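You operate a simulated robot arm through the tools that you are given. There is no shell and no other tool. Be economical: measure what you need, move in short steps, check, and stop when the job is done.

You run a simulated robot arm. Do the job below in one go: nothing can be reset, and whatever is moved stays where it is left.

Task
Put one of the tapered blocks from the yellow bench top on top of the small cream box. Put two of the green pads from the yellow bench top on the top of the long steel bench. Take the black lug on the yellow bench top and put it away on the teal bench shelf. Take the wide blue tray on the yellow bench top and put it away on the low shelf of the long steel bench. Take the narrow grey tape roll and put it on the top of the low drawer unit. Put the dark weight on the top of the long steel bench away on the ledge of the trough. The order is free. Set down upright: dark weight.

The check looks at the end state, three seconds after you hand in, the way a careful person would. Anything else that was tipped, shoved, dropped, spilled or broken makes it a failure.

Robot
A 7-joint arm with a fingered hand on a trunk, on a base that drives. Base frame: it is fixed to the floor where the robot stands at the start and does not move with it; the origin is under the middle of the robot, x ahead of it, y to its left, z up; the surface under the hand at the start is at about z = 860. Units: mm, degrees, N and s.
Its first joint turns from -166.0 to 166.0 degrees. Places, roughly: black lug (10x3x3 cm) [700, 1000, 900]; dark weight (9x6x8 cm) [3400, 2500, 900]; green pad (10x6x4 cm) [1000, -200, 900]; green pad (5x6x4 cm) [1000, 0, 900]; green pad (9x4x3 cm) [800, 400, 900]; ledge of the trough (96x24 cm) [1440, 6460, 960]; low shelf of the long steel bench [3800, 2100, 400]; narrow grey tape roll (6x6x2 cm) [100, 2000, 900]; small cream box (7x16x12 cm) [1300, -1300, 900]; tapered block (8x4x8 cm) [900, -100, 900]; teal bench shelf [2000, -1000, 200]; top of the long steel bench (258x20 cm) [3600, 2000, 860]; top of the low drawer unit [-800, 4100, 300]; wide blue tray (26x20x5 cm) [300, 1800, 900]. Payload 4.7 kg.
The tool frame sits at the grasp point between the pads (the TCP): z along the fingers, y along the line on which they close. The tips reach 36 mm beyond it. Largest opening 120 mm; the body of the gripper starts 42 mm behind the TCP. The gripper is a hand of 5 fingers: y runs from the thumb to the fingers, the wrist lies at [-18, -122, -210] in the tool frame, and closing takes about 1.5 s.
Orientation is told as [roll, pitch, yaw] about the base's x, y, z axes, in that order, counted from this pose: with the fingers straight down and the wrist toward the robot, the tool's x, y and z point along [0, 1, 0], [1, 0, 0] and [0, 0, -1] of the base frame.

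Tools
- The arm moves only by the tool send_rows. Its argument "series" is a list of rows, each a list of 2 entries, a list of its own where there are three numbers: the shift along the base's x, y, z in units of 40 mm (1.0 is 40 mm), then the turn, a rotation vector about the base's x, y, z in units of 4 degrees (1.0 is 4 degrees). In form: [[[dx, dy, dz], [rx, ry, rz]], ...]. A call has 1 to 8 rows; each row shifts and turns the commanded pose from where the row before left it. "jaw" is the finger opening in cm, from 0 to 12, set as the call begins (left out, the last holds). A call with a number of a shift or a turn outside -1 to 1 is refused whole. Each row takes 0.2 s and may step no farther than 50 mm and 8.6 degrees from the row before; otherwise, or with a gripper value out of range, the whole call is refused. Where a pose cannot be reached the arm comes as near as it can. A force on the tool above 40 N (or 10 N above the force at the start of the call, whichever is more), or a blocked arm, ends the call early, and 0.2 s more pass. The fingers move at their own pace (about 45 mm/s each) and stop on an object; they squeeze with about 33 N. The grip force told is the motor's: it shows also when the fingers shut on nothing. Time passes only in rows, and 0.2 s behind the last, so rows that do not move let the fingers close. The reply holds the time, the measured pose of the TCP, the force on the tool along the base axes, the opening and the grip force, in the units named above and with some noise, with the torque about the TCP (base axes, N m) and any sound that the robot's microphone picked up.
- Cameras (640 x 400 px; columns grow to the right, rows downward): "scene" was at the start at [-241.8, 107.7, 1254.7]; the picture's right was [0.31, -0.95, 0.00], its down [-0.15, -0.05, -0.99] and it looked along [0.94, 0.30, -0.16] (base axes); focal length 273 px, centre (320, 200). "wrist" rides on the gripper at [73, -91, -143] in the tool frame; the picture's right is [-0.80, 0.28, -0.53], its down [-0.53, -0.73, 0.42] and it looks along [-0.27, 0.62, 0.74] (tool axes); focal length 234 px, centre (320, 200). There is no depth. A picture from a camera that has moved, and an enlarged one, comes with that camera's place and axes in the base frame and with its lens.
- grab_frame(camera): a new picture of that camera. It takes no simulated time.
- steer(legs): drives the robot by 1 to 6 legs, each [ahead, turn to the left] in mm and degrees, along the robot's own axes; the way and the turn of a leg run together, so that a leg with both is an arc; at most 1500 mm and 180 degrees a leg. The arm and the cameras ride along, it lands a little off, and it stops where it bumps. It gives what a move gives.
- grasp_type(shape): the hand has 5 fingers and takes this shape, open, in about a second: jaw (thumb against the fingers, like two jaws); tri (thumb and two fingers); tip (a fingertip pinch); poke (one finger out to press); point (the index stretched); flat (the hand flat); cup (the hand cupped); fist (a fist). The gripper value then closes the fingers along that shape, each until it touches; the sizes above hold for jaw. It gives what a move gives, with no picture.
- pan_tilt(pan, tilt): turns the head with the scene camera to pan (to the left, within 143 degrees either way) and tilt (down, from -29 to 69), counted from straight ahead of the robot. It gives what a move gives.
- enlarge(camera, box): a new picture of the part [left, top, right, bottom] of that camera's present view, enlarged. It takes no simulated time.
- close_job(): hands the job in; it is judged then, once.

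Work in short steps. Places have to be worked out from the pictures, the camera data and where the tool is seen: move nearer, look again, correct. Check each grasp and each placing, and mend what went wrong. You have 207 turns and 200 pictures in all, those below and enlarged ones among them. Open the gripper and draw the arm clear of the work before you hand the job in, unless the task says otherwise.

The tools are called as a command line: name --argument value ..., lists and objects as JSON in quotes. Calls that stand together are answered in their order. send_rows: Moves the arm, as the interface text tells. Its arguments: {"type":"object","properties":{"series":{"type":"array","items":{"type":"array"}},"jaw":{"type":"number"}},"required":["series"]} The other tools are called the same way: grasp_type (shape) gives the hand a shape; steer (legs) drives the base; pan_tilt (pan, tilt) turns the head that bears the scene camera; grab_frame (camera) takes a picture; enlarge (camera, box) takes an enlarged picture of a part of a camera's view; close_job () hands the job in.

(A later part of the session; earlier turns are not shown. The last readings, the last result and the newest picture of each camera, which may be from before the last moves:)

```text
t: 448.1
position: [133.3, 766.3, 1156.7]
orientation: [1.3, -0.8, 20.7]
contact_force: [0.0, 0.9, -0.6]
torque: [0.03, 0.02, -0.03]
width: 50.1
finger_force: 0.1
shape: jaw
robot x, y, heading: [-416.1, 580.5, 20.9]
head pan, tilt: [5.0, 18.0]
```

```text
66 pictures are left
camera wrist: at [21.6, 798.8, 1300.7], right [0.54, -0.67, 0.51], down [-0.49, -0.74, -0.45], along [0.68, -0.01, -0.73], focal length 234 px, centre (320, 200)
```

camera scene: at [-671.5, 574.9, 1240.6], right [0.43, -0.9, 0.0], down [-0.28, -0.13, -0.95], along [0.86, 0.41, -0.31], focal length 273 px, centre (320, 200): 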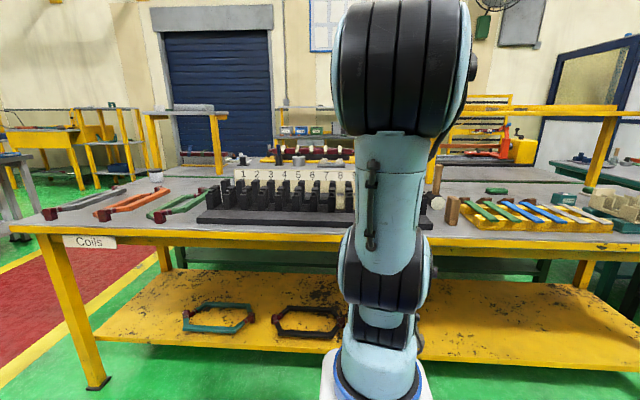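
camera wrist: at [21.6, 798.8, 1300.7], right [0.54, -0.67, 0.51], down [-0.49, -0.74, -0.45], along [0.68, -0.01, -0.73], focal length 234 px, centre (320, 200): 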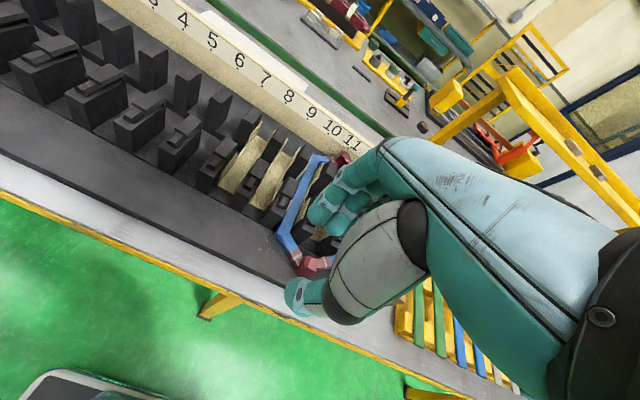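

Advance 150 mm and reach the hand over the number board to see the lug behind it.

steer --legs '[[150, 0]]'

send_rows --series '[[[0.6, 0.7, 0.4], [0, 0, 0]], [[0.6, 0.7, 0.4], [0, 0, 0]], [[0.6, 0.7, 0.4], [0, 0, 0]], [[0.6, 0.7, 0], [0, 0, 0]], [[0.8, 0.4, 0], [0, 0, 0]], [[0.8, 0.4, 0], [0, 0, 0]]]'

grab_frame --camera "wrist"

```text
t: 449.5
position: [273.9, 822.7, 1155.4]
orientation: [1.2, -1.0, 20.9]
contact_force: [0.8, -0.3, -0.6]
torque: [0.01, -0.03, -0.03]
width: 50.1
finger_force: 0.2
shape: jaw
robot x, y, heading: [-278.7, 632.4, 21.1]
head pan, tilt: [5.0, 18.0]
```

```text
t: 450.9
position: [435.5, 967.1, 1204.2]
orientation: [1.3, -1.1, 20.9]
contact_force: [-0.3, -0.1, 1.0]
torque: [-0.02, -0.01, -0.03]
width: 49.9
finger_force: 0.1
shape: jaw
robot x, y, heading: [-275.3, 630.7, 21.0]
head pan, tilt: [5.0, 18.0]
```

```text
65 pictures are left
camera wrist: at [323.7, 999.5, 1348.2], right [0.54, -0.67, 0.51], down [-0.49, -0.75, -0.45], along [0.68, -0.01, -0.73], focal length 234 px, centre (320, 200)
```

wrist: 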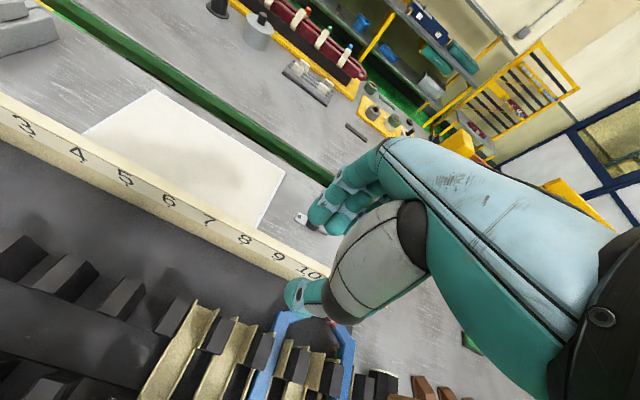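

Something lies at (302,220), partly hidden by the fingers — likely the lug. Shift the hand right.

send_rows --series '[[[0.2, -0.9, 0], [0, 0, 0]], [[0.2, -0.9, 0], [0, 0, 0]], [[0.2, -0.9, 0], [0, 0, 0]]]'

grab_frame --camera "wrist"

enlarge --camera "wrist" --box '[160, 100, 352, 250]'

```text
t: 451.7
position: [459.0, 857.2, 1202.8]
orientation: [1.4, -0.9, 20.9]
contact_force: [-0.1, -0.2, 0.2]
torque: [-0.04, -0.04, 0.01]
width: 50.1
finger_force: 0.0
shape: jaw
robot x, y, heading: [-275.2, 630.5, 21.0]
head pan, tilt: [5.0, 18.0]
```

```text
64 pictures are left
camera wrist: at [348.1, 890.5, 1347.9], right [0.54, -0.67, 0.51], down [-0.49, -0.75, -0.45], along [0.68, -0.01, -0.73], focal length 234 px, centre (320, 200)
```

wrist: 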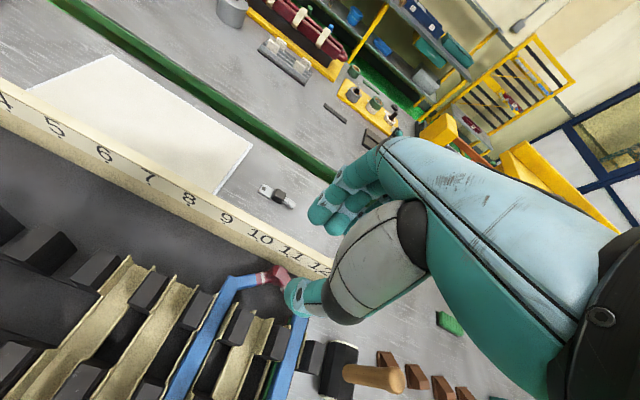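

```text
2.67 times, centred on (256, 175) of wrist
camera zoom: at [348.1, 890.5, 1347.9], right [0.54, -0.67, 0.51], down [-0.49, -0.75, -0.45], along [0.68, -0.01, -0.73], focal length 624 px, centre (491, 267)
```

zoom: 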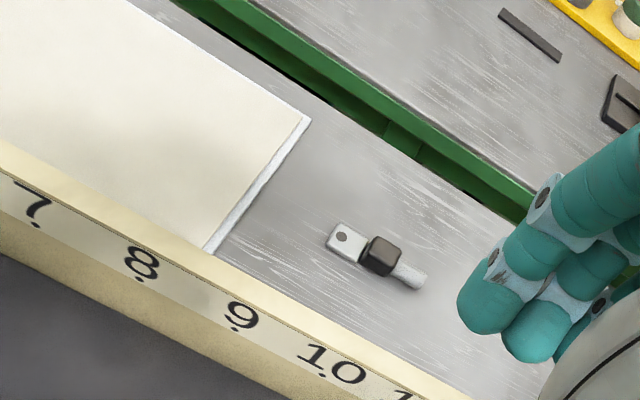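

The lug (metal with black cube) is at ≈(695,962), long axis at −65°. Move over it.

send_rows --series '[[[0.98, 0.44, 0], [0, 0, 0.5]], [[0.98, 0.44, 0], [0, 0, 0.5]], [[0.98, 0.44, 0], [0, 0, 0]], [[0.98, 0.44, 0], [0, 0, 0]], [[0.98, 0.44, -0.5], [0, 0, 0]], [[0.98, 0.44, -0.5], [0, 0, 0]], [[0, 0, -1], [0, 0, 0]], [[0, 0, -1], [0, 0, 0]]]' --jaw 6

grab_frame --camera "wrist"

```text
t: 453.5
position: [696.0, 963.8, 1083.9]
orientation: [1.2, -1.0, 24.9]
contact_force: [-1.1, 1.0, 0.6]
torque: [-0.01, -0.01, 0.01]
width: 59.3
finger_force: 0.1
shape: jaw
robot x, y, heading: [-277.0, 634.1, 21.2]
head pan, tilt: [5.0, 18.0]
```

```text
62 pictures are left
camera wrist: at [581.3, 988.5, 1228.5], right [0.59, -0.63, 0.51], down [-0.44, -0.78, -0.45], along [0.68, 0.04, -0.73], focal length 234 px, centre (320, 200)
```

wrist: 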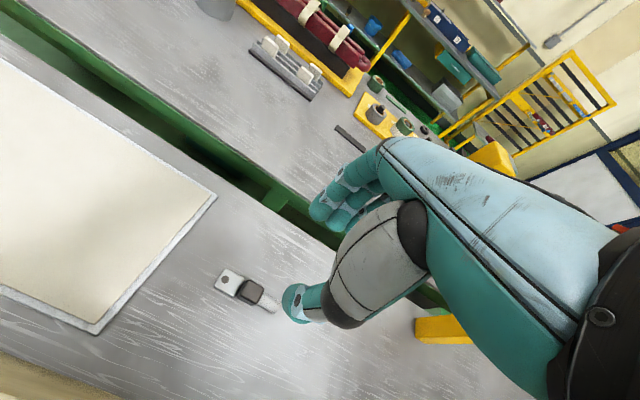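

Aligned. Descend to 906.

send_rows --series '[[[-0.1, -0.03, -0.9], [0, 0, 0]], [[0, 0, -0.9], [0, 0, 0]], [[0, 0, -0.9], [0, 0, 0]], [[0, 0, -0.9], [0, 0, 0]], [[0, 0, -0.85], [0, 0, 0]]]'

grab_frame --camera "wrist"

```text
t: 454.7
position: [688.7, 963.5, 906.7]
orientation: [1.3, -1.1, 24.9]
contact_force: [-0.3, -0.4, 0.2]
torque: [0.0, 0.0, 0.03]
width: 59.8
finger_force: 0.0
shape: jaw
robot x, y, heading: [-273.2, 630.2, 21.0]
head pan, tilt: [5.0, 18.0]
```

```text
61 pictures are left
camera wrist: at [575.2, 987.9, 1050.7], right [0.59, -0.63, 0.51], down [-0.44, -0.78, -0.45], along [0.68, 0.04, -0.73], focal length 234 px, centre (320, 200)
```

wrist: 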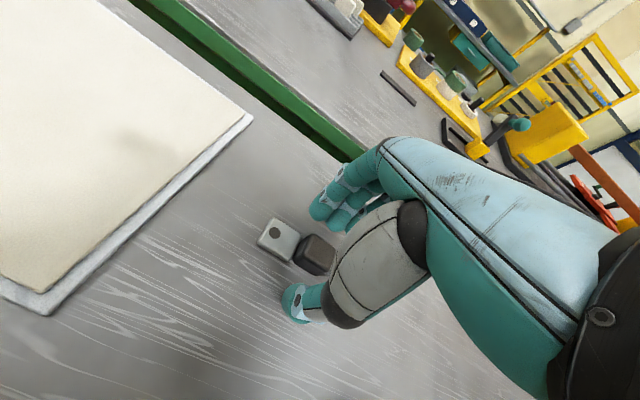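

send_rows --series '[[[0, 0, 0], [0, 0, 0]], [[0, 0, 0], [0, 0, 0]], [[0, 0, 0], [0, 0, 0]], [[0, 0, 0], [0, 0, 0]], [[0, 0, 0], [0, 0, 0]], [[0, 0, 0], [0, 0, 0]]]' --jaw 0

send_rows --series '[[[0, 0, 0.5], [0, 0, 0]], [[0, 0, 0.9], [0, 0, 0]], [[0, 0, 0.9], [0, 0, 0]], [[0, 0, 0.9], [0, 0, 0]], [[0, 0, 0.9], [0, 0, 0]], [[0, 0, 0.9], [0, 0, 0]], [[0, 0, 0.9], [0, 0, 0]], [[-0.9, -0.36, 0.3], [0, 0, 0]]]'

grab_frame --camera "wrist"

```text
t: 456.1
position: [688.8, 963.4, 904.6]
orientation: [1.3, -0.9, 25.0]
contact_force: [-0.1, 0.4, 0.2]
torque: [-0.01, -0.02, -0.03]
width: 20.9
finger_force: 32.9
shape: jaw
robot x, y, heading: [-276.9, 631.2, 21.3]
head pan, tilt: [5.0, 18.0]
```

```text
t: 457.9
position: [654.4, 948.4, 1150.3]
orientation: [1.4, -0.6, 24.9]
contact_force: [-0.5, -0.1, -3.3]
torque: [0.02, 0.06, 0.02]
width: 20.9
finger_force: 32.9
shape: jaw
robot x, y, heading: [-276.8, 629.4, 20.9]
head pan, tilt: [5.0, 18.0]
```

```text
60 pictures are left
camera wrist: at [540.1, 973.9, 1294.7], right [0.59, -0.63, 0.51], down [-0.44, -0.78, -0.45], along [0.68, 0.04, -0.74], focal length 234 px, centre (320, 200)
```

wrist: 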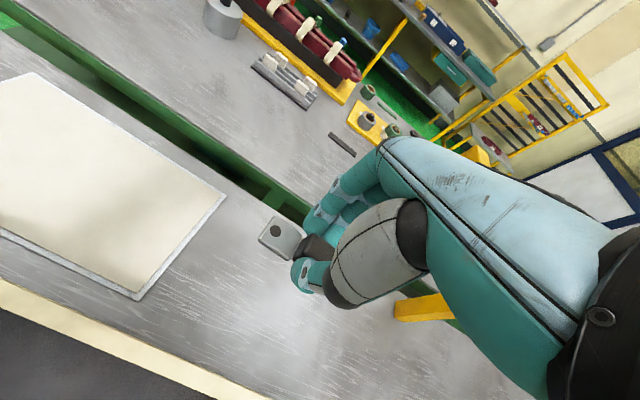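

Lug held. Retract and drive round to the aisle.

send_rows --series '[[[-0.93, -0.36, 0.2], [0, 0, 0]], [[-0.93, -0.36, 0.2], [0, 0, 0]], [[-0.93, -0.36, 0], [0, 0, 0]], [[-0.93, -0.36, 0], [0, 0, 0]], [[-0.93, -0.36, 0], [0, 0, 0]], [[-0.93, -0.36, 0], [0, 0, 0]], [[-0.93, -0.36, 0], [0, 0, 0]], [[-0.93, -0.36, 0], [0, 0, 0]]]'

steer --legs '[[-250, 0], [0, 85], [1500, 0], [438, 0], [0, -84.8], [1500, 0]]'

```text
t: 459.7
position: [358.0, 833.4, 1168.4]
orientation: [1.4, -0.7, 24.8]
contact_force: [1.5, 0.0, -2.5]
torque: [0.04, 0.05, 0.03]
width: 20.7
finger_force: 33.3
shape: jaw
robot x, y, heading: [-271.9, 629.8, 20.8]
head pan, tilt: [5.0, 18.0]
```

```text
t: 485.2
position: [957.0, 3151.1, 1169.9]
orientation: [1.2, -0.9, 24.2]
contact_force: [-0.5, 0.0, -1.9]
torque: [0.0, 0.0, 0.01]
width: 20.6
finger_force: 32.9
shape: jaw
robot x, y, heading: [319.8, 2955.7, 20.2]
head pan, tilt: [5.0, 18.0]
```

steer --legs '[[0, 1.5], [1230, 0], [0, -90.3], [1500, 0], [1500, 0], [300, 0]]'

pan_tilt --pan -50 --tilt 25

grab_frame --camera "scene"

pan_tilt --pan 0 --tilt 20

grab_frame --camera "scene"

```text
t: 511.3
position: [2966.1, -270.1, 1170.0]
orientation: [1.3, -0.9, -63.9]
contact_force: [0.0, -0.4, -1.7]
torque: [-0.02, 0.0, -0.02]
width: 20.8
finger_force: 32.8
shape: jaw
robot x, y, heading: [2752.9, 358.0, -67.7]
head pan, tilt: [5.0, 18.0]
```

```text
t: 512.6
position: [2966.0, -269.6, 1169.9]
orientation: [1.3, -0.9, -64.0]
contact_force: [0.2, 0.2, -0.7]
torque: [0.0, 0.02, -0.04]
width: 20.8
finger_force: 33.1
shape: jaw
robot x, y, heading: [2749.7, 360.2, -67.7]
head pan, tilt: [-50.0, 25.0]
```

```text
59 pictures are left
camera scene: at [2656.8, 611.8, 1229.3], right [-0.88, 0.47, 0.0], down [0.2, 0.37, -0.91], along [-0.42, -0.8, -0.42], focal length 273 px, centre (320, 200)
```

scene: 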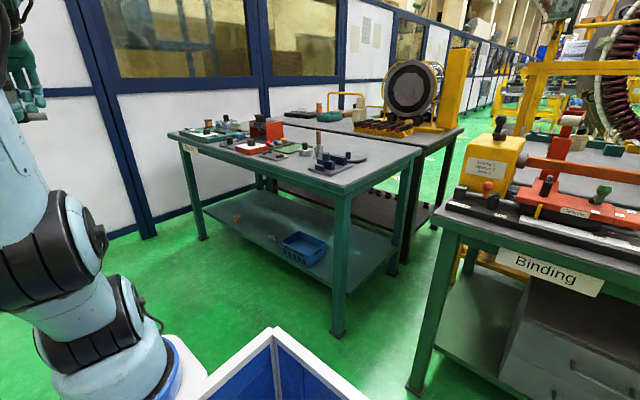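

```text
t: 513.8
position: [2965.8, -270.2, 1168.3]
orientation: [1.2, -0.9, -63.9]
contact_force: [0.7, 0.1, -0.3]
torque: [0.0, -0.01, 0.01]
width: 20.8
finger_force: 32.7
shape: jaw
robot x, y, heading: [2749.6, 361.1, -67.9]
head pan, tilt: [0.0, 20.0]
```

```text
58 pictures are left
camera scene: at [2734.8, 607.1, 1237.4], right [-0.93, -0.38, 0.0], down [-0.13, 0.32, -0.94], along [0.35, -0.87, -0.34], focal length 273 px, centre (320, 200)
```

scene: 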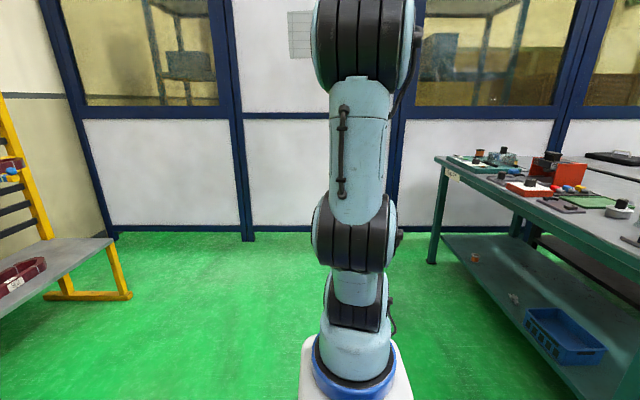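

The teal shelf has a free gap at v≈−1735 (between two small items). Drive to face it from the aisle side.

steer --legs '[[0, 10.6], [1080, 0], [0, -101]]'

pan_tilt --pan -12 --tilt 30

grab_frame --camera "scene"

pan_tilt --pan 15 --tilt 30

grab_frame --camera "scene"

```text
t: 524.5
position: [2715.5, -782.2, 1169.9]
orientation: [1.3, -0.9, -155.3]
contact_force: [-0.6, -0.2, -0.3]
torque: [0.02, -0.05, -0.01]
width: 20.6
finger_force: 33.2
shape: jaw
robot x, y, heading: [3348.9, -581.1, -159.3]
head pan, tilt: [0.0, 20.0]
```

```text
t: 525.2
position: [2717.5, -780.9, 1169.7]
orientation: [1.2, -0.9, -155.3]
contact_force: [0.2, 0.3, -0.9]
torque: [0.01, 0.0, -0.01]
width: 20.6
finger_force: 32.8
shape: jaw
robot x, y, heading: [3349.9, -580.0, -159.5]
head pan, tilt: [-12.0, 30.0]
```

```text
57 pictures are left
camera scene: at [3597.3, -553.1, 1221.3], right [-0.15, 0.99, 0.0], down [0.49, 0.08, -0.87], along [-0.86, -0.13, -0.5], focal length 273 px, centre (320, 200)
```

scene: 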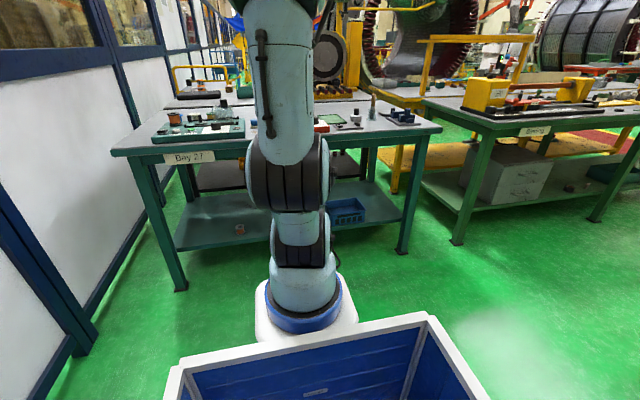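

```text
t: 526.1
position: [2715.9, -781.3, 1169.2]
orientation: [1.3, -0.9, -155.3]
contact_force: [-0.1, -0.7, -1.2]
torque: [-0.02, -0.01, 0.02]
width: 20.6
finger_force: 33.1
shape: jaw
robot x, y, heading: [3346.7, -580.6, -159.4]
head pan, tilt: [15.0, 30.0]
```

```text
56 pictures are left
camera scene: at [3613.3, -592.0, 1221.3], right [-0.58, 0.81, 0.0], down [0.41, 0.29, -0.87], along [-0.7, -0.51, -0.5], focal length 273 px, centre (320, 200)
```

scene: 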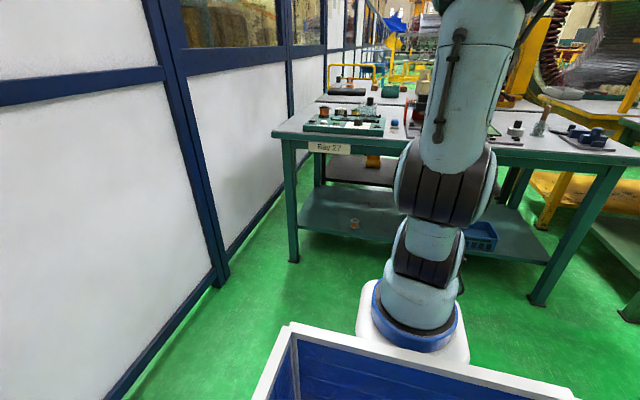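

Lower the hand in front of the teal bench first: extend ~180 mm, go down to z≈600.

send_rows --series '[[[-0.93, -0.37, 0], [0, 0, 0]], [[-0.93, -0.37, 0], [0, 0, 0]], [[-0.93, -0.37, 0], [0, 0, 0]], [[-0.93, -0.37, -0.6], [0, 0, 0]], [[-0.4, -0.15, -1], [0, 0, 0]], [[0, 0, -1], [0, 0, 0]], [[0, 0, -1], [0, 0, 0]], [[0, 0, -1], [0, 0, 0]]]'

send_rows --series '[[[0, 0, -1], [0, 0, 0]], [[0, 0, -1], [0, 0, 0]], [[0, 0, -1], [0, 0, 0]], [[0, 0, -1], [0, 0, 0]], [[0, 0, -1], [0, 0, 0]], [[0, 0, -1], [0, 0, 0]], [[0, 0, -1], [0, 0, 0]], [[0, 0, -1], [0, 0, 0]]]'

grab_frame --camera "wrist"

```text
t: 527.9
position: [2550.4, -848.6, 984.0]
orientation: [1.3, -1.0, -155.3]
contact_force: [0.0, 0.2, 0.6]
torque: [-0.01, 0.01, -0.04]
width: 20.5
finger_force: 33.1
shape: jaw
robot x, y, heading: [3348.7, -576.2, -159.1]
head pan, tilt: [15.0, 30.0]
```

```text
t: 529.7
position: [2552.9, -848.4, 666.3]
orientation: [1.3, -0.9, -155.3]
contact_force: [-0.5, -0.1, -0.4]
torque: [-0.02, -0.04, 0.0]
width: 20.5
finger_force: 32.7
shape: jaw
robot x, y, heading: [3351.9, -580.4, -159.4]
head pan, tilt: [15.0, 30.0]
```

```text
55 pictures are left
camera wrist: at [2667.2, -870.6, 811.2], right [-0.59, 0.63, 0.51], down [0.44, 0.78, -0.45], along [-0.68, -0.04, -0.73], focal length 234 px, centre (320, 200)
```

wrist: 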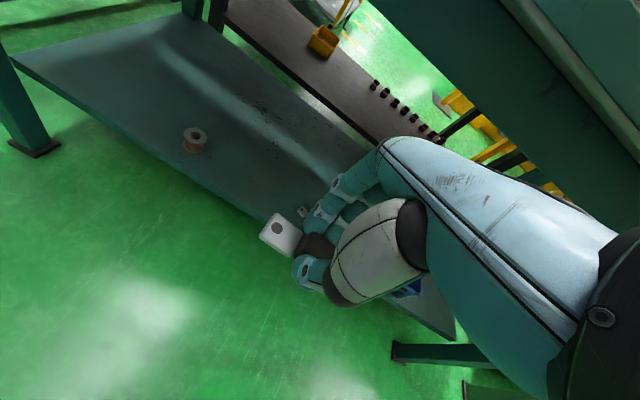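

Shelf ≈ z 290, edge at u≈1860; free spot between the spool and the small piece at v≈−1835. Shift sideways and pitch the hand forward.

send_rows --series '[[[0.34, -0.85, 0], [0, 0, 0]], [[0.34, -0.85, 0], [0, 0, 0]], [[0.34, -0.85, 0], [-0.37, 0.93, 0]], [[0, 0, -0.5], [-0.37, 0.93, 0]], [[0, 0, -0.5], [-0.37, 0.93, 0]], [[0, 0, -0.5], [-0.37, 0.93, 0]], [[0, 0, -0.5], [0, 0, 0]]]'

grab_frame --camera "wrist"

```text
t: 531.3
position: [2594.7, -950.5, 585.8]
orientation: [0.5, -17.0, -155.1]
contact_force: [0.6, -0.2, 0.3]
torque: [0.02, -0.03, 0.0]
width: 20.6
finger_force: 32.9
shape: jaw
robot x, y, heading: [3353.2, -579.7, -159.0]
head pan, tilt: [15.0, 30.0]
```

```text
54 pictures are left
camera wrist: at [2742.2, -960.5, 698.5], right [-0.44, 0.68, 0.58], down [0.3, 0.72, -0.62], along [-0.84, -0.1, -0.53], focal length 234 px, centre (320, 200)
```

wrist: 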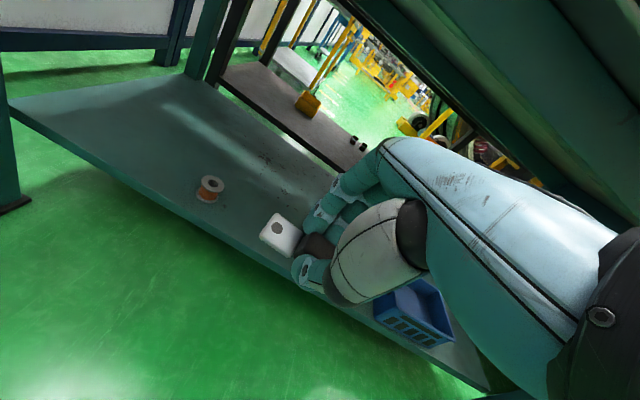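

send_rows --series '[[[-0.2, -0.1, -1], [0, 0, 0]], [[-0.2, -0.1, -1], [0, 0, 0]], [[-0.2, -0.1, -1], [0, 0, 0]], [[-0.2, -0.1, -1], [0, 0, 0]]]'

```text
t: 532.3
position: [2562.5, -966.1, 427.5]
orientation: [0.5, -16.9, -155.0]
contact_force: [-0.3, 0.1, 0.0]
torque: [0.06, -0.05, -0.04]
width: 20.5
finger_force: 33.2
shape: jaw
robot x, y, heading: [3348.0, -583.1, -159.3]
head pan, tilt: [15.0, 30.0]
```

Reachable. Drive forward 235 mm so the lug comes over the shelf.

steer --legs '[[235, 0]]'

grab_frame --camera "wrist"

```text
t: 534.1
position: [2338.6, -1053.5, 427.4]
orientation: [0.4, -16.9, -154.9]
contact_force: [0.3, 0.2, -0.2]
torque: [0.02, -0.01, 0.01]
width: 20.5
finger_force: 33.5
shape: jaw
robot x, y, heading: [3128.6, -666.6, -159.0]
head pan, tilt: [15.0, 30.0]
```

```text
53 pictures are left
camera wrist: at [2487.1, -1063.2, 539.2], right [-0.45, 0.68, 0.58], down [0.3, 0.72, -0.62], along [-0.84, -0.11, -0.53], focal length 234 px, centre (320, 200)
```

wrist: 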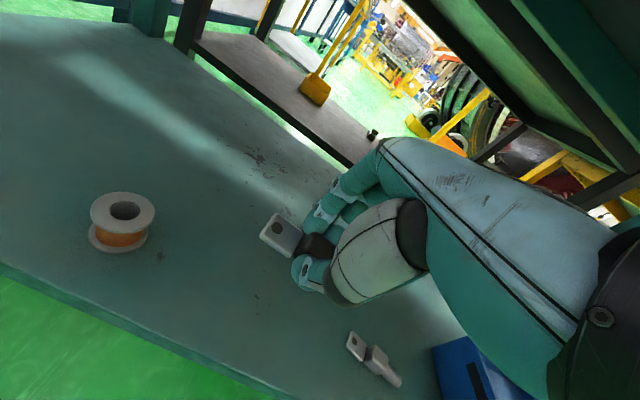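

Spot is clear. Lower with the pitch partly taken back.

send_rows --series '[[[0, 0, -0.5], [0.37, -0.93, 0]], [[0, 0, -0.5], [0.37, -0.93, 0]], [[0, 0, -0.5], [0.37, -0.93, 0]]]'

grab_frame --camera "wrist"

```text
t: 534.9
position: [2340.7, -1054.5, 367.2]
orientation: [1.2, -4.9, -155.2]
contact_force: [0.2, -0.1, -0.4]
torque: [0.02, -0.03, 0.0]
width: 20.6
finger_force: 33.2
shape: jaw
robot x, y, heading: [3125.0, -666.5, -159.0]
head pan, tilt: [15.0, 30.0]
```

```text
52 pictures are left
camera wrist: at [2463.4, -1073.7, 504.5], right [-0.56, 0.64, 0.53], down [0.41, 0.77, -0.5], along [-0.72, -0.06, -0.69], focal length 234 px, centre (320, 200)
```

wrist: 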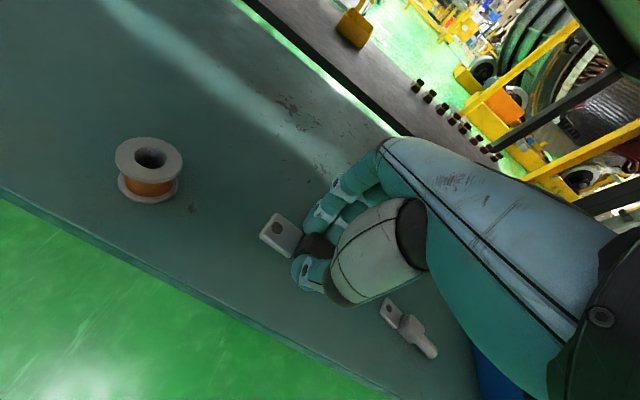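

send_rows --series '[[[0, 0, -0.3], [0.37, -0.93, 0]], [[0, 0, -0.15], [0, 0, 0]], [[0, 0, -0.1], [0, 0, 0]], [[0, 0, -0.1], [0, 0, 0]]]'

grab_frame --camera "wrist"

```text
t: 535.9
position: [2345.9, -1052.6, 350.2]
orientation: [1.2, -1.2, -155.1]
contact_force: [0.7, 0.5, -1.2]
torque: [0.01, 0.0, 0.01]
width: 20.4
finger_force: 33.2
shape: jaw
robot x, y, heading: [3128.8, -665.5, -159.2]
head pan, tilt: [15.0, 30.0]
```

```text
51 pictures are left
camera wrist: at [2461.2, -1074.2, 494.3], right [-0.59, 0.63, 0.51], down [0.44, 0.78, -0.45], along [-0.68, -0.04, -0.73], focal length 234 px, centre (320, 200)
```

wrist: 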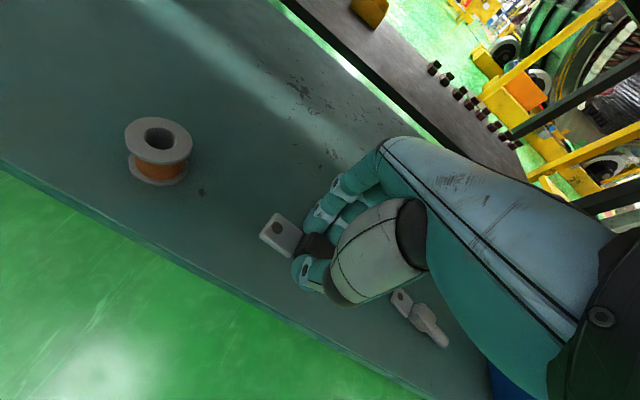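

send_rows --series '[[[0, 0, -0.15], [0, 0, 0]], [[0, 0, -0.1], [0, 0, 0]], [[0, 0, -0.1], [0, 0, 0]]]'

```text
t: 536.7
position: [2340.2, -1054.2, 342.4]
orientation: [1.4, -2.0, -155.0]
contact_force: [-0.7, 0.2, -1.3]
torque: [-0.01, 0.01, -0.03]
width: 20.8
finger_force: 32.9
shape: jaw
robot x, y, heading: [3126.9, -665.4, -158.8]
head pan, tilt: [15.0, 30.0]
```

send_rows --series '[[[0, 0, -0.15], [0, 0, 0]], [[0, 0, -0.15], [0, 0, 0]], [[0, 0, 0], [0, 0, 0]]]'

enlarge --camera "wrist" --box '[200, 180, 392, 340]'

```text
t: 537.5
position: [2317.2, -1062.8, 272.5]
orientation: [1.8, -0.3, -155.2]
contact_force: [-2.8, -0.6, 207.5]
torque: [-0.89, -0.94, 0.12]
width: 40.0
finger_force: 33.4
shape: jaw
robot x, y, heading: [3125.4, -665.6, -158.8]
head pan, tilt: [15.0, 30.0]
stopped in row 3: the arm was blocked; the commanded pose is now the measured one
```

```text
2.50 times, centred on (296, 260) of wrist
camera zoom: at [2430.5, -1085.7, 418.1], right [-0.59, 0.63, 0.5], down [0.45, 0.78, -0.45], along [-0.67, -0.04, -0.74], focal length 585 px, centre (380, 50)
```

zoom: 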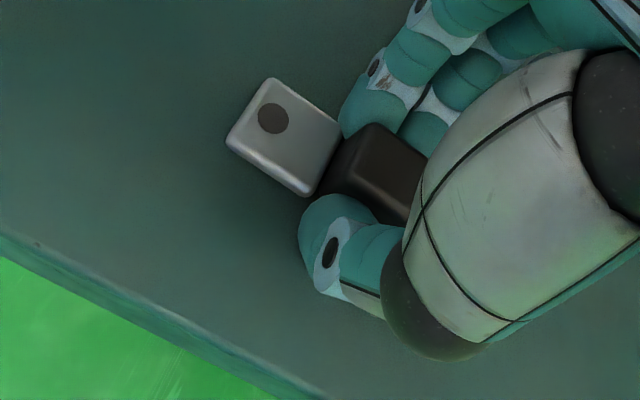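

The arm jumped down and pressed the shelf; the lug is on the shelf. Relieve the force upward and open.

send_rows --series '[[[0, 0, 0.15], [0, 0, 0]], [[0, 0, 0.1], [0, 0, 0]]]' --jaw 6

grab_frame --camera "wrist"

```text
t: 537.8
position: [2294.9, -1074.0, 268.8]
orientation: [1.9, -1.7, -155.5]
contact_force: [39.1, 15.0, 189.9]
torque: [0.99, -3.32, 0.1]
width: 48.9
finger_force: 0.0
shape: jaw
robot x, y, heading: [3127.5, -664.3, -159.4]
head pan, tilt: [15.0, 30.0]
stopped in row 1: the force on the tool passed its limit at 243 N (the readings are from after the stop); the commanded pose is now the measured one
```

```text
49 pictures are left
camera wrist: at [2410.7, -1095.2, 413.4], right [-0.58, 0.64, 0.51], down [0.44, 0.77, -0.47], along [-0.69, -0.05, -0.73], focal length 234 px, centre (320, 200)
```

wrist: 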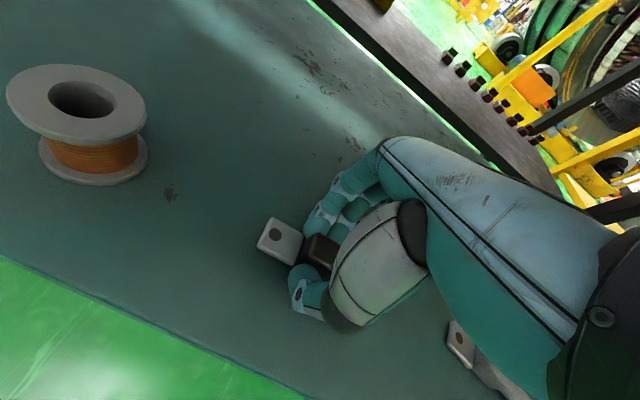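

pan_tilt --pan 0 --tilt 25

grab_frame --camera "scene"

```text
t: 538.6
position: [2298.8, -1073.0, 265.8]
orientation: [1.9, -1.8, -155.3]
contact_force: [15.8, 7.0, 207.1]
torque: [0.11, -0.31, 0.1]
width: 55.0
finger_force: 0.2
shape: jaw
robot x, y, heading: [3128.5, -667.2, -159.2]
head pan, tilt: [0.0, 25.0]
```

```text
48 pictures are left
camera scene: at [3410.2, -642.9, 1228.6], right [-0.36, 0.93, 0.0], down [0.37, 0.14, -0.92], along [-0.86, -0.33, -0.4], focal length 273 px, centre (320, 200)
```

scene: 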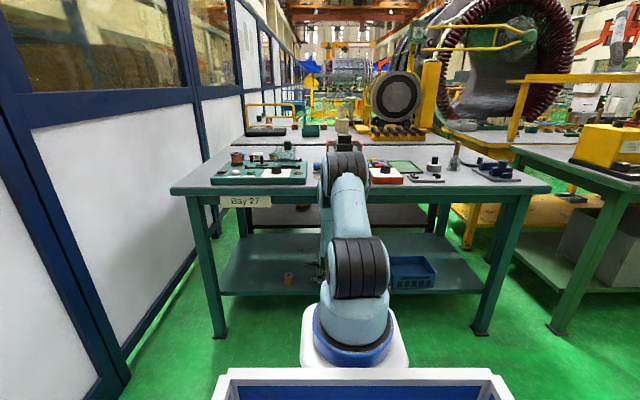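

send_rows --series '[[[0, 0, 0.5], [0, 0, 0]], [[0, 0, 0.5], [0, 0, 0]]]' --jaw 6

grab_frame --camera "wrist"

```text
t: 538.9
position: [2272.1, -1085.2, 269.5]
orientation: [2.1, -3.6, -155.4]
contact_force: [37.9, 18.6, 196.1]
torque: [1.06, -2.28, 0.1]
width: 56.0
finger_force: 0.1
shape: jaw
robot x, y, heading: [3130.9, -664.8, -158.9]
head pan, tilt: [0.0, 25.0]
stopped in row 1: the force on the tool passed its limit at 232 N (the readings are from after the stop); the commanded pose is now the measured one
```

```text
47 pictures are left
camera wrist: at [2392.2, -1104.0, 409.9], right [-0.57, 0.64, 0.51], down [0.43, 0.76, -0.49], along [-0.7, -0.06, -0.71], focal length 234 px, centre (320, 200)
```

wrist: 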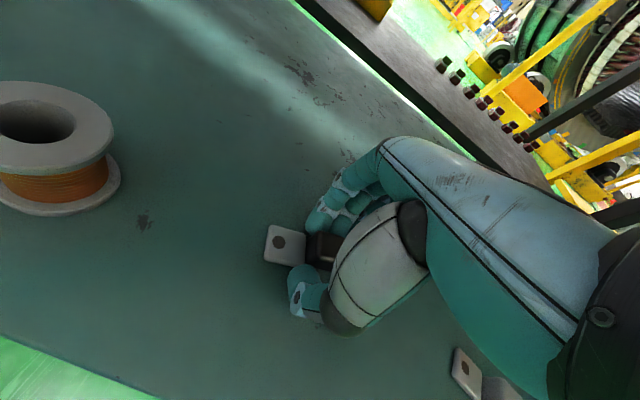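

send_rows --series '[[[0.4, 0.16, 0.8], [-0.37, 0.93, 0]]]'

grab_frame --camera "wrist"

```text
t: 539.4
position: [2298.2, -1072.9, 268.4]
orientation: [2.0, -7.2, -155.5]
contact_force: [-0.8, -0.7, 140.6]
torque: [-2.33, 4.09, 0.24]
width: 61.2
finger_force: 0.2
shape: jaw
robot x, y, heading: [3130.7, -661.0, -158.9]
head pan, tilt: [0.0, 25.0]
stopped in row 1: the force on the tool passed its limit at 217 N (the readings are from after the stop); the commanded pose is now the measured one
```

```text
46 pictures are left
camera wrist: at [2425.3, -1088.7, 402.7], right [-0.54, 0.66, 0.53], down [0.4, 0.75, -0.53], along [-0.74, -0.08, -0.66], focal length 234 px, centre (320, 200)
```

wrist: 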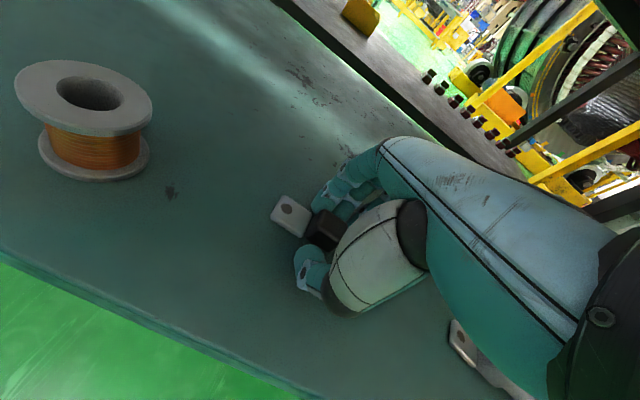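

send_rows --series '[[[0, 0, 1], [-0.37, 0.93, 0]], [[0, 0, 1], [-0.37, 0.93, 0]]]'

grab_frame --camera "wrist"

```text
t: 540.2
position: [2338.8, -1055.9, 307.8]
orientation: [1.3, -10.2, -155.2]
contact_force: [1.1, -0.1, -1.1]
torque: [-0.01, 0.01, -0.01]
width: 31.5
finger_force: 33.1
shape: jaw
robot x, y, heading: [3136.6, -662.9, -159.1]
head pan, tilt: [0.0, 25.0]
stopped in row 2: the arm was blocked; the commanded pose is now the measured one
```

```text
45 pictures are left
camera wrist: at [2473.9, -1067.8, 435.3], right [-0.51, 0.66, 0.55], down [0.36, 0.74, -0.56], along [-0.78, -0.09, -0.62], focal length 234 px, centre (320, 200)
```

wrist: 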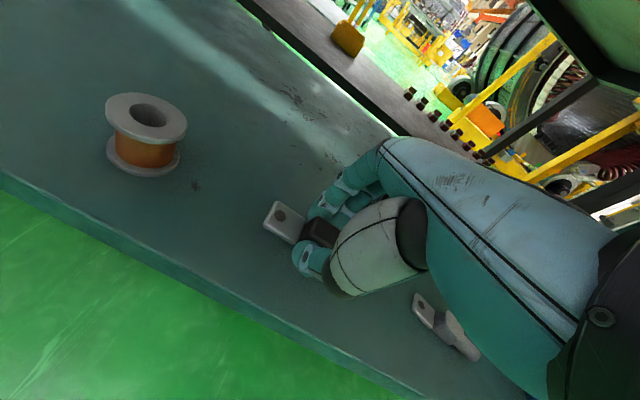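

Free again; the lug is still gripped at z≈308. Shelf must be ≈z 232. Lower in tiny steps keeping the pitch.

send_rows --series '[[[0, 0, -0.15], [0, 0, 0]], [[0, 0, -0.1], [0, 0, 0]]]' --jaw 0

enlarge --camera "wrist" --box '[200, 150, 456, 370]'

```text
t: 540.8
position: [2339.5, -1053.4, 296.9]
orientation: [1.2, -10.3, -155.1]
contact_force: [0.3, -0.2, -0.4]
torque: [0.0, -0.01, -0.01]
width: 31.6
finger_force: 33.1
shape: jaw
robot x, y, heading: [3130.2, -660.5, -159.3]
head pan, tilt: [0.0, 25.0]
```

```text
1.82 times, centred on (328, 260) of wrist
camera zoom: at [2473.8, -1067.5, 425.4], right [-0.51, 0.66, 0.55], down [0.36, 0.74, -0.56], along [-0.78, -0.09, -0.62], focal length 426 px, centre (306, 91)
```

zoom: 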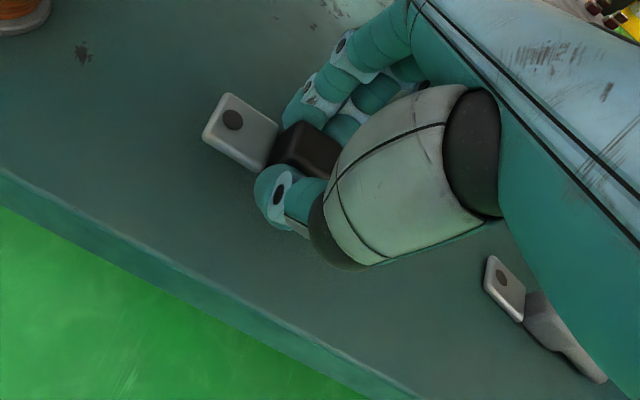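

send_rows --series '[[[0, 0, -0.1], [0, 0, 0]], [[0, 0, -0.1], [0, 0, 0]], [[0, 0, -0.08], [0, 0, 0]]]'

```text
t: 541.6
position: [2339.2, -1055.0, 287.2]
orientation: [1.3, -10.3, -155.2]
contact_force: [-0.2, 0.7, -0.8]
torque: [0.03, -0.03, 0.02]
width: 31.4
finger_force: 32.8
shape: jaw
robot x, y, heading: [3133.4, -668.1, -158.9]
head pan, tilt: [0.0, 25.0]
```

send_rows --series '[[[0, 0, -0.1], [0, 0, 0]], [[0, 0, -0.1], [0, 0, 0]], [[0, 0, -0.08], [0, 0, 0]]]'

enlarge --camera "wrist" --box '[200, 150, 456, 370]'

```text
t: 542.4
position: [2340.5, -1054.3, 275.7]
orientation: [1.2, -10.3, -155.2]
contact_force: [1.7, 0.3, 2.5]
torque: [0.02, -0.01, -0.02]
width: 31.2
finger_force: 33.4
shape: jaw
robot x, y, heading: [3129.8, -663.7, -159.0]
head pan, tilt: [0.0, 25.0]
```

```text
1.82 times, centred on (328, 260) of wrist
camera zoom: at [2474.0, -1067.7, 403.4], right [-0.51, 0.66, 0.55], down [0.36, 0.74, -0.56], along [-0.78, -0.09, -0.62], focal length 426 px, centre (306, 91)
```

zoom: 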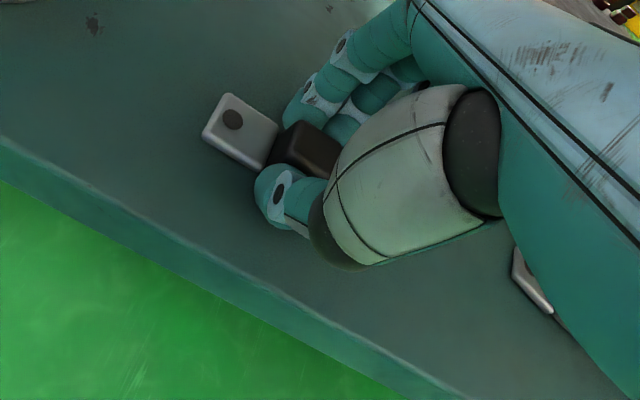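

First contact. A hair lower, then open.

send_rows --series '[[[0, 0, -0.05], [0, 0, 0]], [[0, 0, -0.05], [0, 0, 0]]]'

send_rows --series '[[[0, 0, 0], [0, 0, 0]], [[0, 0, 0], [0, 0, 0]], [[0, 0, 0], [0, 0, 0]]]' --jaw 5.5

enlarge --camera "wrist" --box '[200, 150, 456, 370]'

```text
t: 543.0
position: [2339.6, -1055.1, 273.3]
orientation: [1.3, -10.5, -155.2]
contact_force: [2.3, 1.4, 13.5]
torque: [0.05, 0.0, 0.04]
width: 31.8
finger_force: 32.8
shape: jaw
robot x, y, heading: [3131.2, -664.6, -159.0]
head pan, tilt: [0.0, 25.0]
```

```text
t: 543.8
position: [2337.0, -1054.4, 274.6]
orientation: [1.4, -10.5, -155.2]
contact_force: [-4.6, -2.3, 23.7]
torque: [-0.26, -0.14, -0.06]
width: 49.4
finger_force: 0.2
shape: jaw
robot x, y, heading: [3129.2, -666.9, -159.0]
head pan, tilt: [0.0, 25.0]
```

```text
1.82 times, centred on (328, 260) of wrist
camera zoom: at [2472.8, -1068.2, 401.2], right [-0.51, 0.66, 0.55], down [0.36, 0.74, -0.56], along [-0.78, -0.09, -0.62], focal length 426 px, centre (306, 91)
```

zoom: 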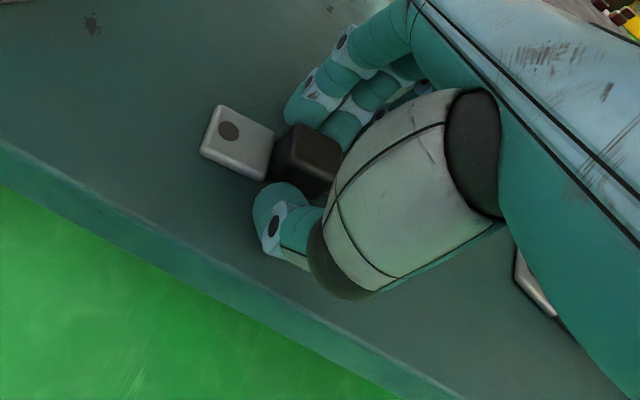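

Lug released on the shelf. Retreat along the finger axis (up and slightly back) in small rows.

send_rows --series '[[[0.03, 0.01, 0.2], [0, 0, 0]], [[0.07, 0.03, 0.4], [0, 0, 0]], [[0.1, 0.04, 0.5], [0, 0, 0]], [[0.1, 0.04, 0.5], [-0.2, 0.5, 0]]]' --jaw 6

grab_frame --camera "wrist"

```text
t: 544.8
position: [2356.8, -1048.5, 332.7]
orientation: [1.3, -12.0, -155.2]
contact_force: [0.5, -0.3, 0.0]
torque: [-0.02, -0.03, 0.04]
width: 59.9
finger_force: 0.0
shape: jaw
robot x, y, heading: [3132.5, -657.7, -159.1]
head pan, tilt: [0.0, 25.0]
```

```text
41 pictures are left
camera wrist: at [2494.3, -1059.7, 456.3], right [-0.49, 0.67, 0.56], down [0.35, 0.74, -0.58], along [-0.8, -0.09, -0.6], focal length 234 px, centre (320, 200)
```

wrist: 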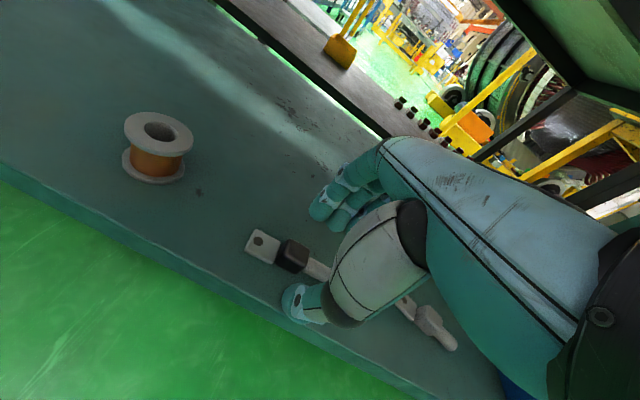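

The lug lies on the shelf, neighbours undisturbed. Raise and reverse out.

send_rows --series '[[[0.1, 0.04, 0.8], [-0.3, 0.75, 0]], [[0, 0, 0.8], [0, 0, 0]], [[0, 0, 0.8], [0, 0, 0]]]'

steer --legs '[[-350, 0]]'

grab_frame --camera "wrist"

send_rows --series '[[[0, 0, 1], [0, 0, 0]], [[0, 0, 1], [0, 0, 0]], [[0, 0, 1], [0, 0, 0]], [[0, 0, 1], [0.37, -0.93, 0]], [[0, 0, 1], [0.37, -0.93, 0]], [[0, 0, 1], [0.37, -0.93, 0]], [[0, 0, 1], [0.37, -0.93, 0]], [[0, 0, 1], [0, 0, 0]]]'

send_rows --series '[[[0.6, 0.24, 1], [0, 0, 0]], [[0.6, 0.24, 1], [0, 0, 0]], [[0.6, 0.24, 1], [0, 0, 0]], [[0.6, 0.24, 1], [0, 0, 0]], [[0.6, 0.24, 1], [0, 0, 0]], [[0.6, 0.24, 1], [0, 0, 0]], [[0.6, 0.24, 1], [0, 0, 0]], [[0.6, 0.24, 1], [0, 0, 0]]]'

```text
t: 545.6
position: [2355.5, -1048.4, 432.1]
orientation: [1.0, -15.6, -155.0]
contact_force: [0.4, 0.2, 0.0]
torque: [-0.02, 0.05, -0.01]
width: 59.9
finger_force: 0.1
shape: jaw
robot x, y, heading: [3130.1, -666.1, -159.3]
head pan, tilt: [0.0, 25.0]
```

```text
t: 547.9
position: [2681.2, -919.2, 433.1]
orientation: [0.9, -15.8, -155.5]
contact_force: [-0.4, 1.0, 0.8]
torque: [0.01, 0.01, 0.01]
width: 60.2
finger_force: 0.0
shape: jaw
robot x, y, heading: [3460.1, -542.2, -159.3]
head pan, tilt: [0.0, 25.0]
```

```text
40 pictures are left
camera wrist: at [2826.3, -929.3, 547.5], right [-0.46, 0.69, 0.57], down [0.32, 0.72, -0.62], along [-0.83, -0.1, -0.55], focal length 234 px, centre (320, 200)
```

wrist: 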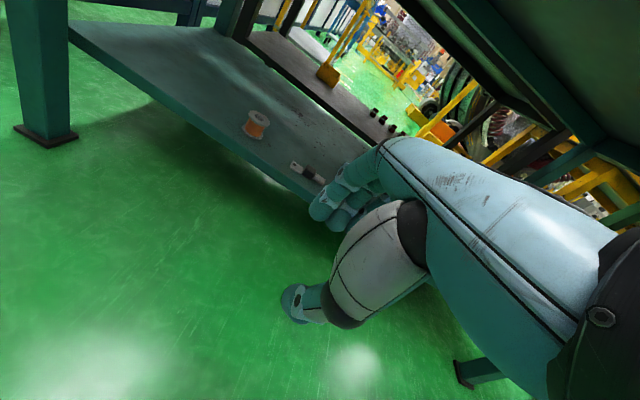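

```text
t: 549.9
position: [2707.7, -907.2, 706.3]
orientation: [1.6, 5.6, -155.6]
contact_force: [0.3, -0.4, 0.1]
torque: [0.05, 0.01, -0.01]
width: 60.1
finger_force: 0.0
shape: jaw
robot x, y, heading: [3461.2, -541.7, -159.4]
head pan, tilt: [0.0, 25.0]
stopped in row 8: the arm was blocked; the commanded pose is now the measured one
```

```text
t: 551.7
position: [2898.6, -826.7, 1025.5]
orientation: [1.6, 5.4, -155.6]
contact_force: [-0.1, 0.2, -0.9]
torque: [0.02, -0.05, 0.03]
width: 60.0
finger_force: 0.1
shape: jaw
out of reach, approached as far as the arm can: row 1, 2
robot x, y, heading: [3458.8, -536.7, -159.3]
head pan, tilt: [0.0, 25.0]
```

Fix the tilt, raise the hand, and drive back for the second green pad.

send_rows --series '[[[0, 0, 1], [-0.37, 0.93, 0]], [[0, 0, 1], [-0.13, 0.33, 0]], [[0, 0, 1], [0, 0, 0]]]'

steer --legs '[[0, -84.3], [1500, 0], [1500, 0], [1380, 0], [0, 85.2], [1500, 0]]'

```text
t: 552.5
position: [2897.4, -827.9, 1146.3]
orientation: [1.4, -0.1, -155.5]
contact_force: [0.1, -0.7, 0.7]
torque: [0.01, -0.02, -0.01]
width: 60.0
finger_force: 0.1
shape: jaw
robot x, y, heading: [3462.1, -539.2, -159.2]
head pan, tilt: [0.0, 25.0]
```

```text
t: 587.9
position: [-468.5, 2321.3, 1146.9]
orientation: [1.3, -0.2, -149.0]
contact_force: [-0.2, 0.6, 0.1]
torque: [0.03, 0.03, 0.0]
width: 60.0
finger_force: 0.1
shape: jaw
robot x, y, heading: [59.8, 2674.8, -152.8]
head pan, tilt: [0.0, 25.0]
```

steer --legs '[[0, -14.4], [1150, 0], [0, 96.4], [1500, 0], [1060, 0], [0, 92.4]]'

grab_frame --camera "wrist"

```text
t: 614.9
position: [345.6, 274.3, 1146.7]
orientation: [1.4, -0.2, 25.0]
contact_force: [0.0, 0.1, -0.6]
torque: [0.0, 0.0, 0.02]
width: 59.8
finger_force: 0.0
shape: jaw
robot x, y, heading: [-213.5, -21.2, 21.5]
head pan, tilt: [0.0, 25.0]
```

```text
39 pictures are left
camera wrist: at [234.1, 299.1, 1293.1], right [0.6, -0.62, 0.51], down [-0.44, -0.78, -0.44], along [0.67, 0.04, -0.74], focal length 234 px, centre (320, 200)
```

wrist: 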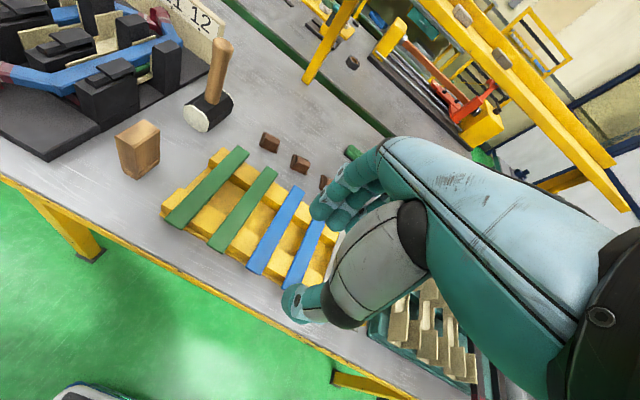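

Advance 185 mm and reach over the pad at ≈(845,365).

steer --legs '[[185, 0]]'

send_rows --series '[[[1, 0, 0], [0, 0, -0.5]], [[1, 0, 0], [0, 0, -0.5]], [[1, -0.2, 0], [0, 0, 0]], [[1, -0.2, 0], [0, 0, 0]], [[1, -0.2, 0], [0, 0, 0]]]' --jaw 8

grab_frame --camera "wrist"

enlarge --camera "wrist" --box '[200, 130, 360, 250]'

```text
t: 616.4
position: [519.4, 342.8, 1146.7]
orientation: [1.5, -0.3, 25.1]
contact_force: [-0.6, -1.6, 0.5]
torque: [0.01, 0.01, 0.0]
width: 60.0
finger_force: 0.0
shape: jaw
robot x, y, heading: [-39.5, 45.1, 21.2]
head pan, tilt: [0.0, 25.0]
```

```text
t: 617.6
position: [718.1, 319.2, 1146.9]
orientation: [1.5, -0.4, 21.0]
contact_force: [-0.9, -1.3, 0.8]
torque: [-0.03, -0.07, -0.01]
width: 79.7
finger_force: 0.0
shape: jaw
robot x, y, heading: [-38.4, 45.3, 21.5]
head pan, tilt: [0.0, 25.0]
```

```text
38 pictures are left
camera wrist: at [608.2, 350.8, 1294.0], right [0.55, -0.66, 0.51], down [-0.49, -0.75, -0.44], along [0.67, -0.01, -0.74], focal length 234 px, centre (320, 200)
```

wrist: 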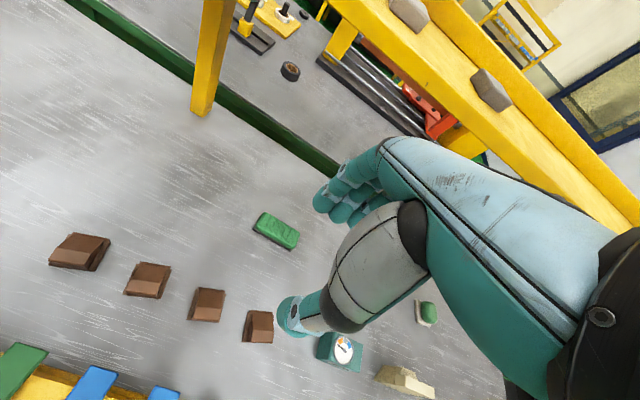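

```text
3.33 times, centred on (280, 190) of wrist
camera zoom: at [608.2, 350.8, 1294.0], right [0.55, -0.66, 0.51], down [-0.49, -0.75, -0.44], along [0.67, -0.01, -0.74], focal length 781 px, centre (453, 233)
```

zoom: 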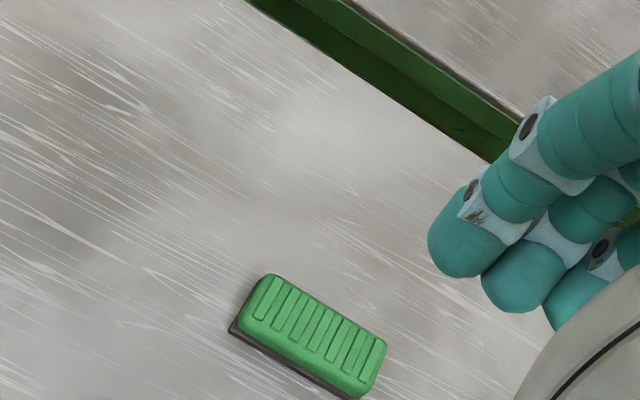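

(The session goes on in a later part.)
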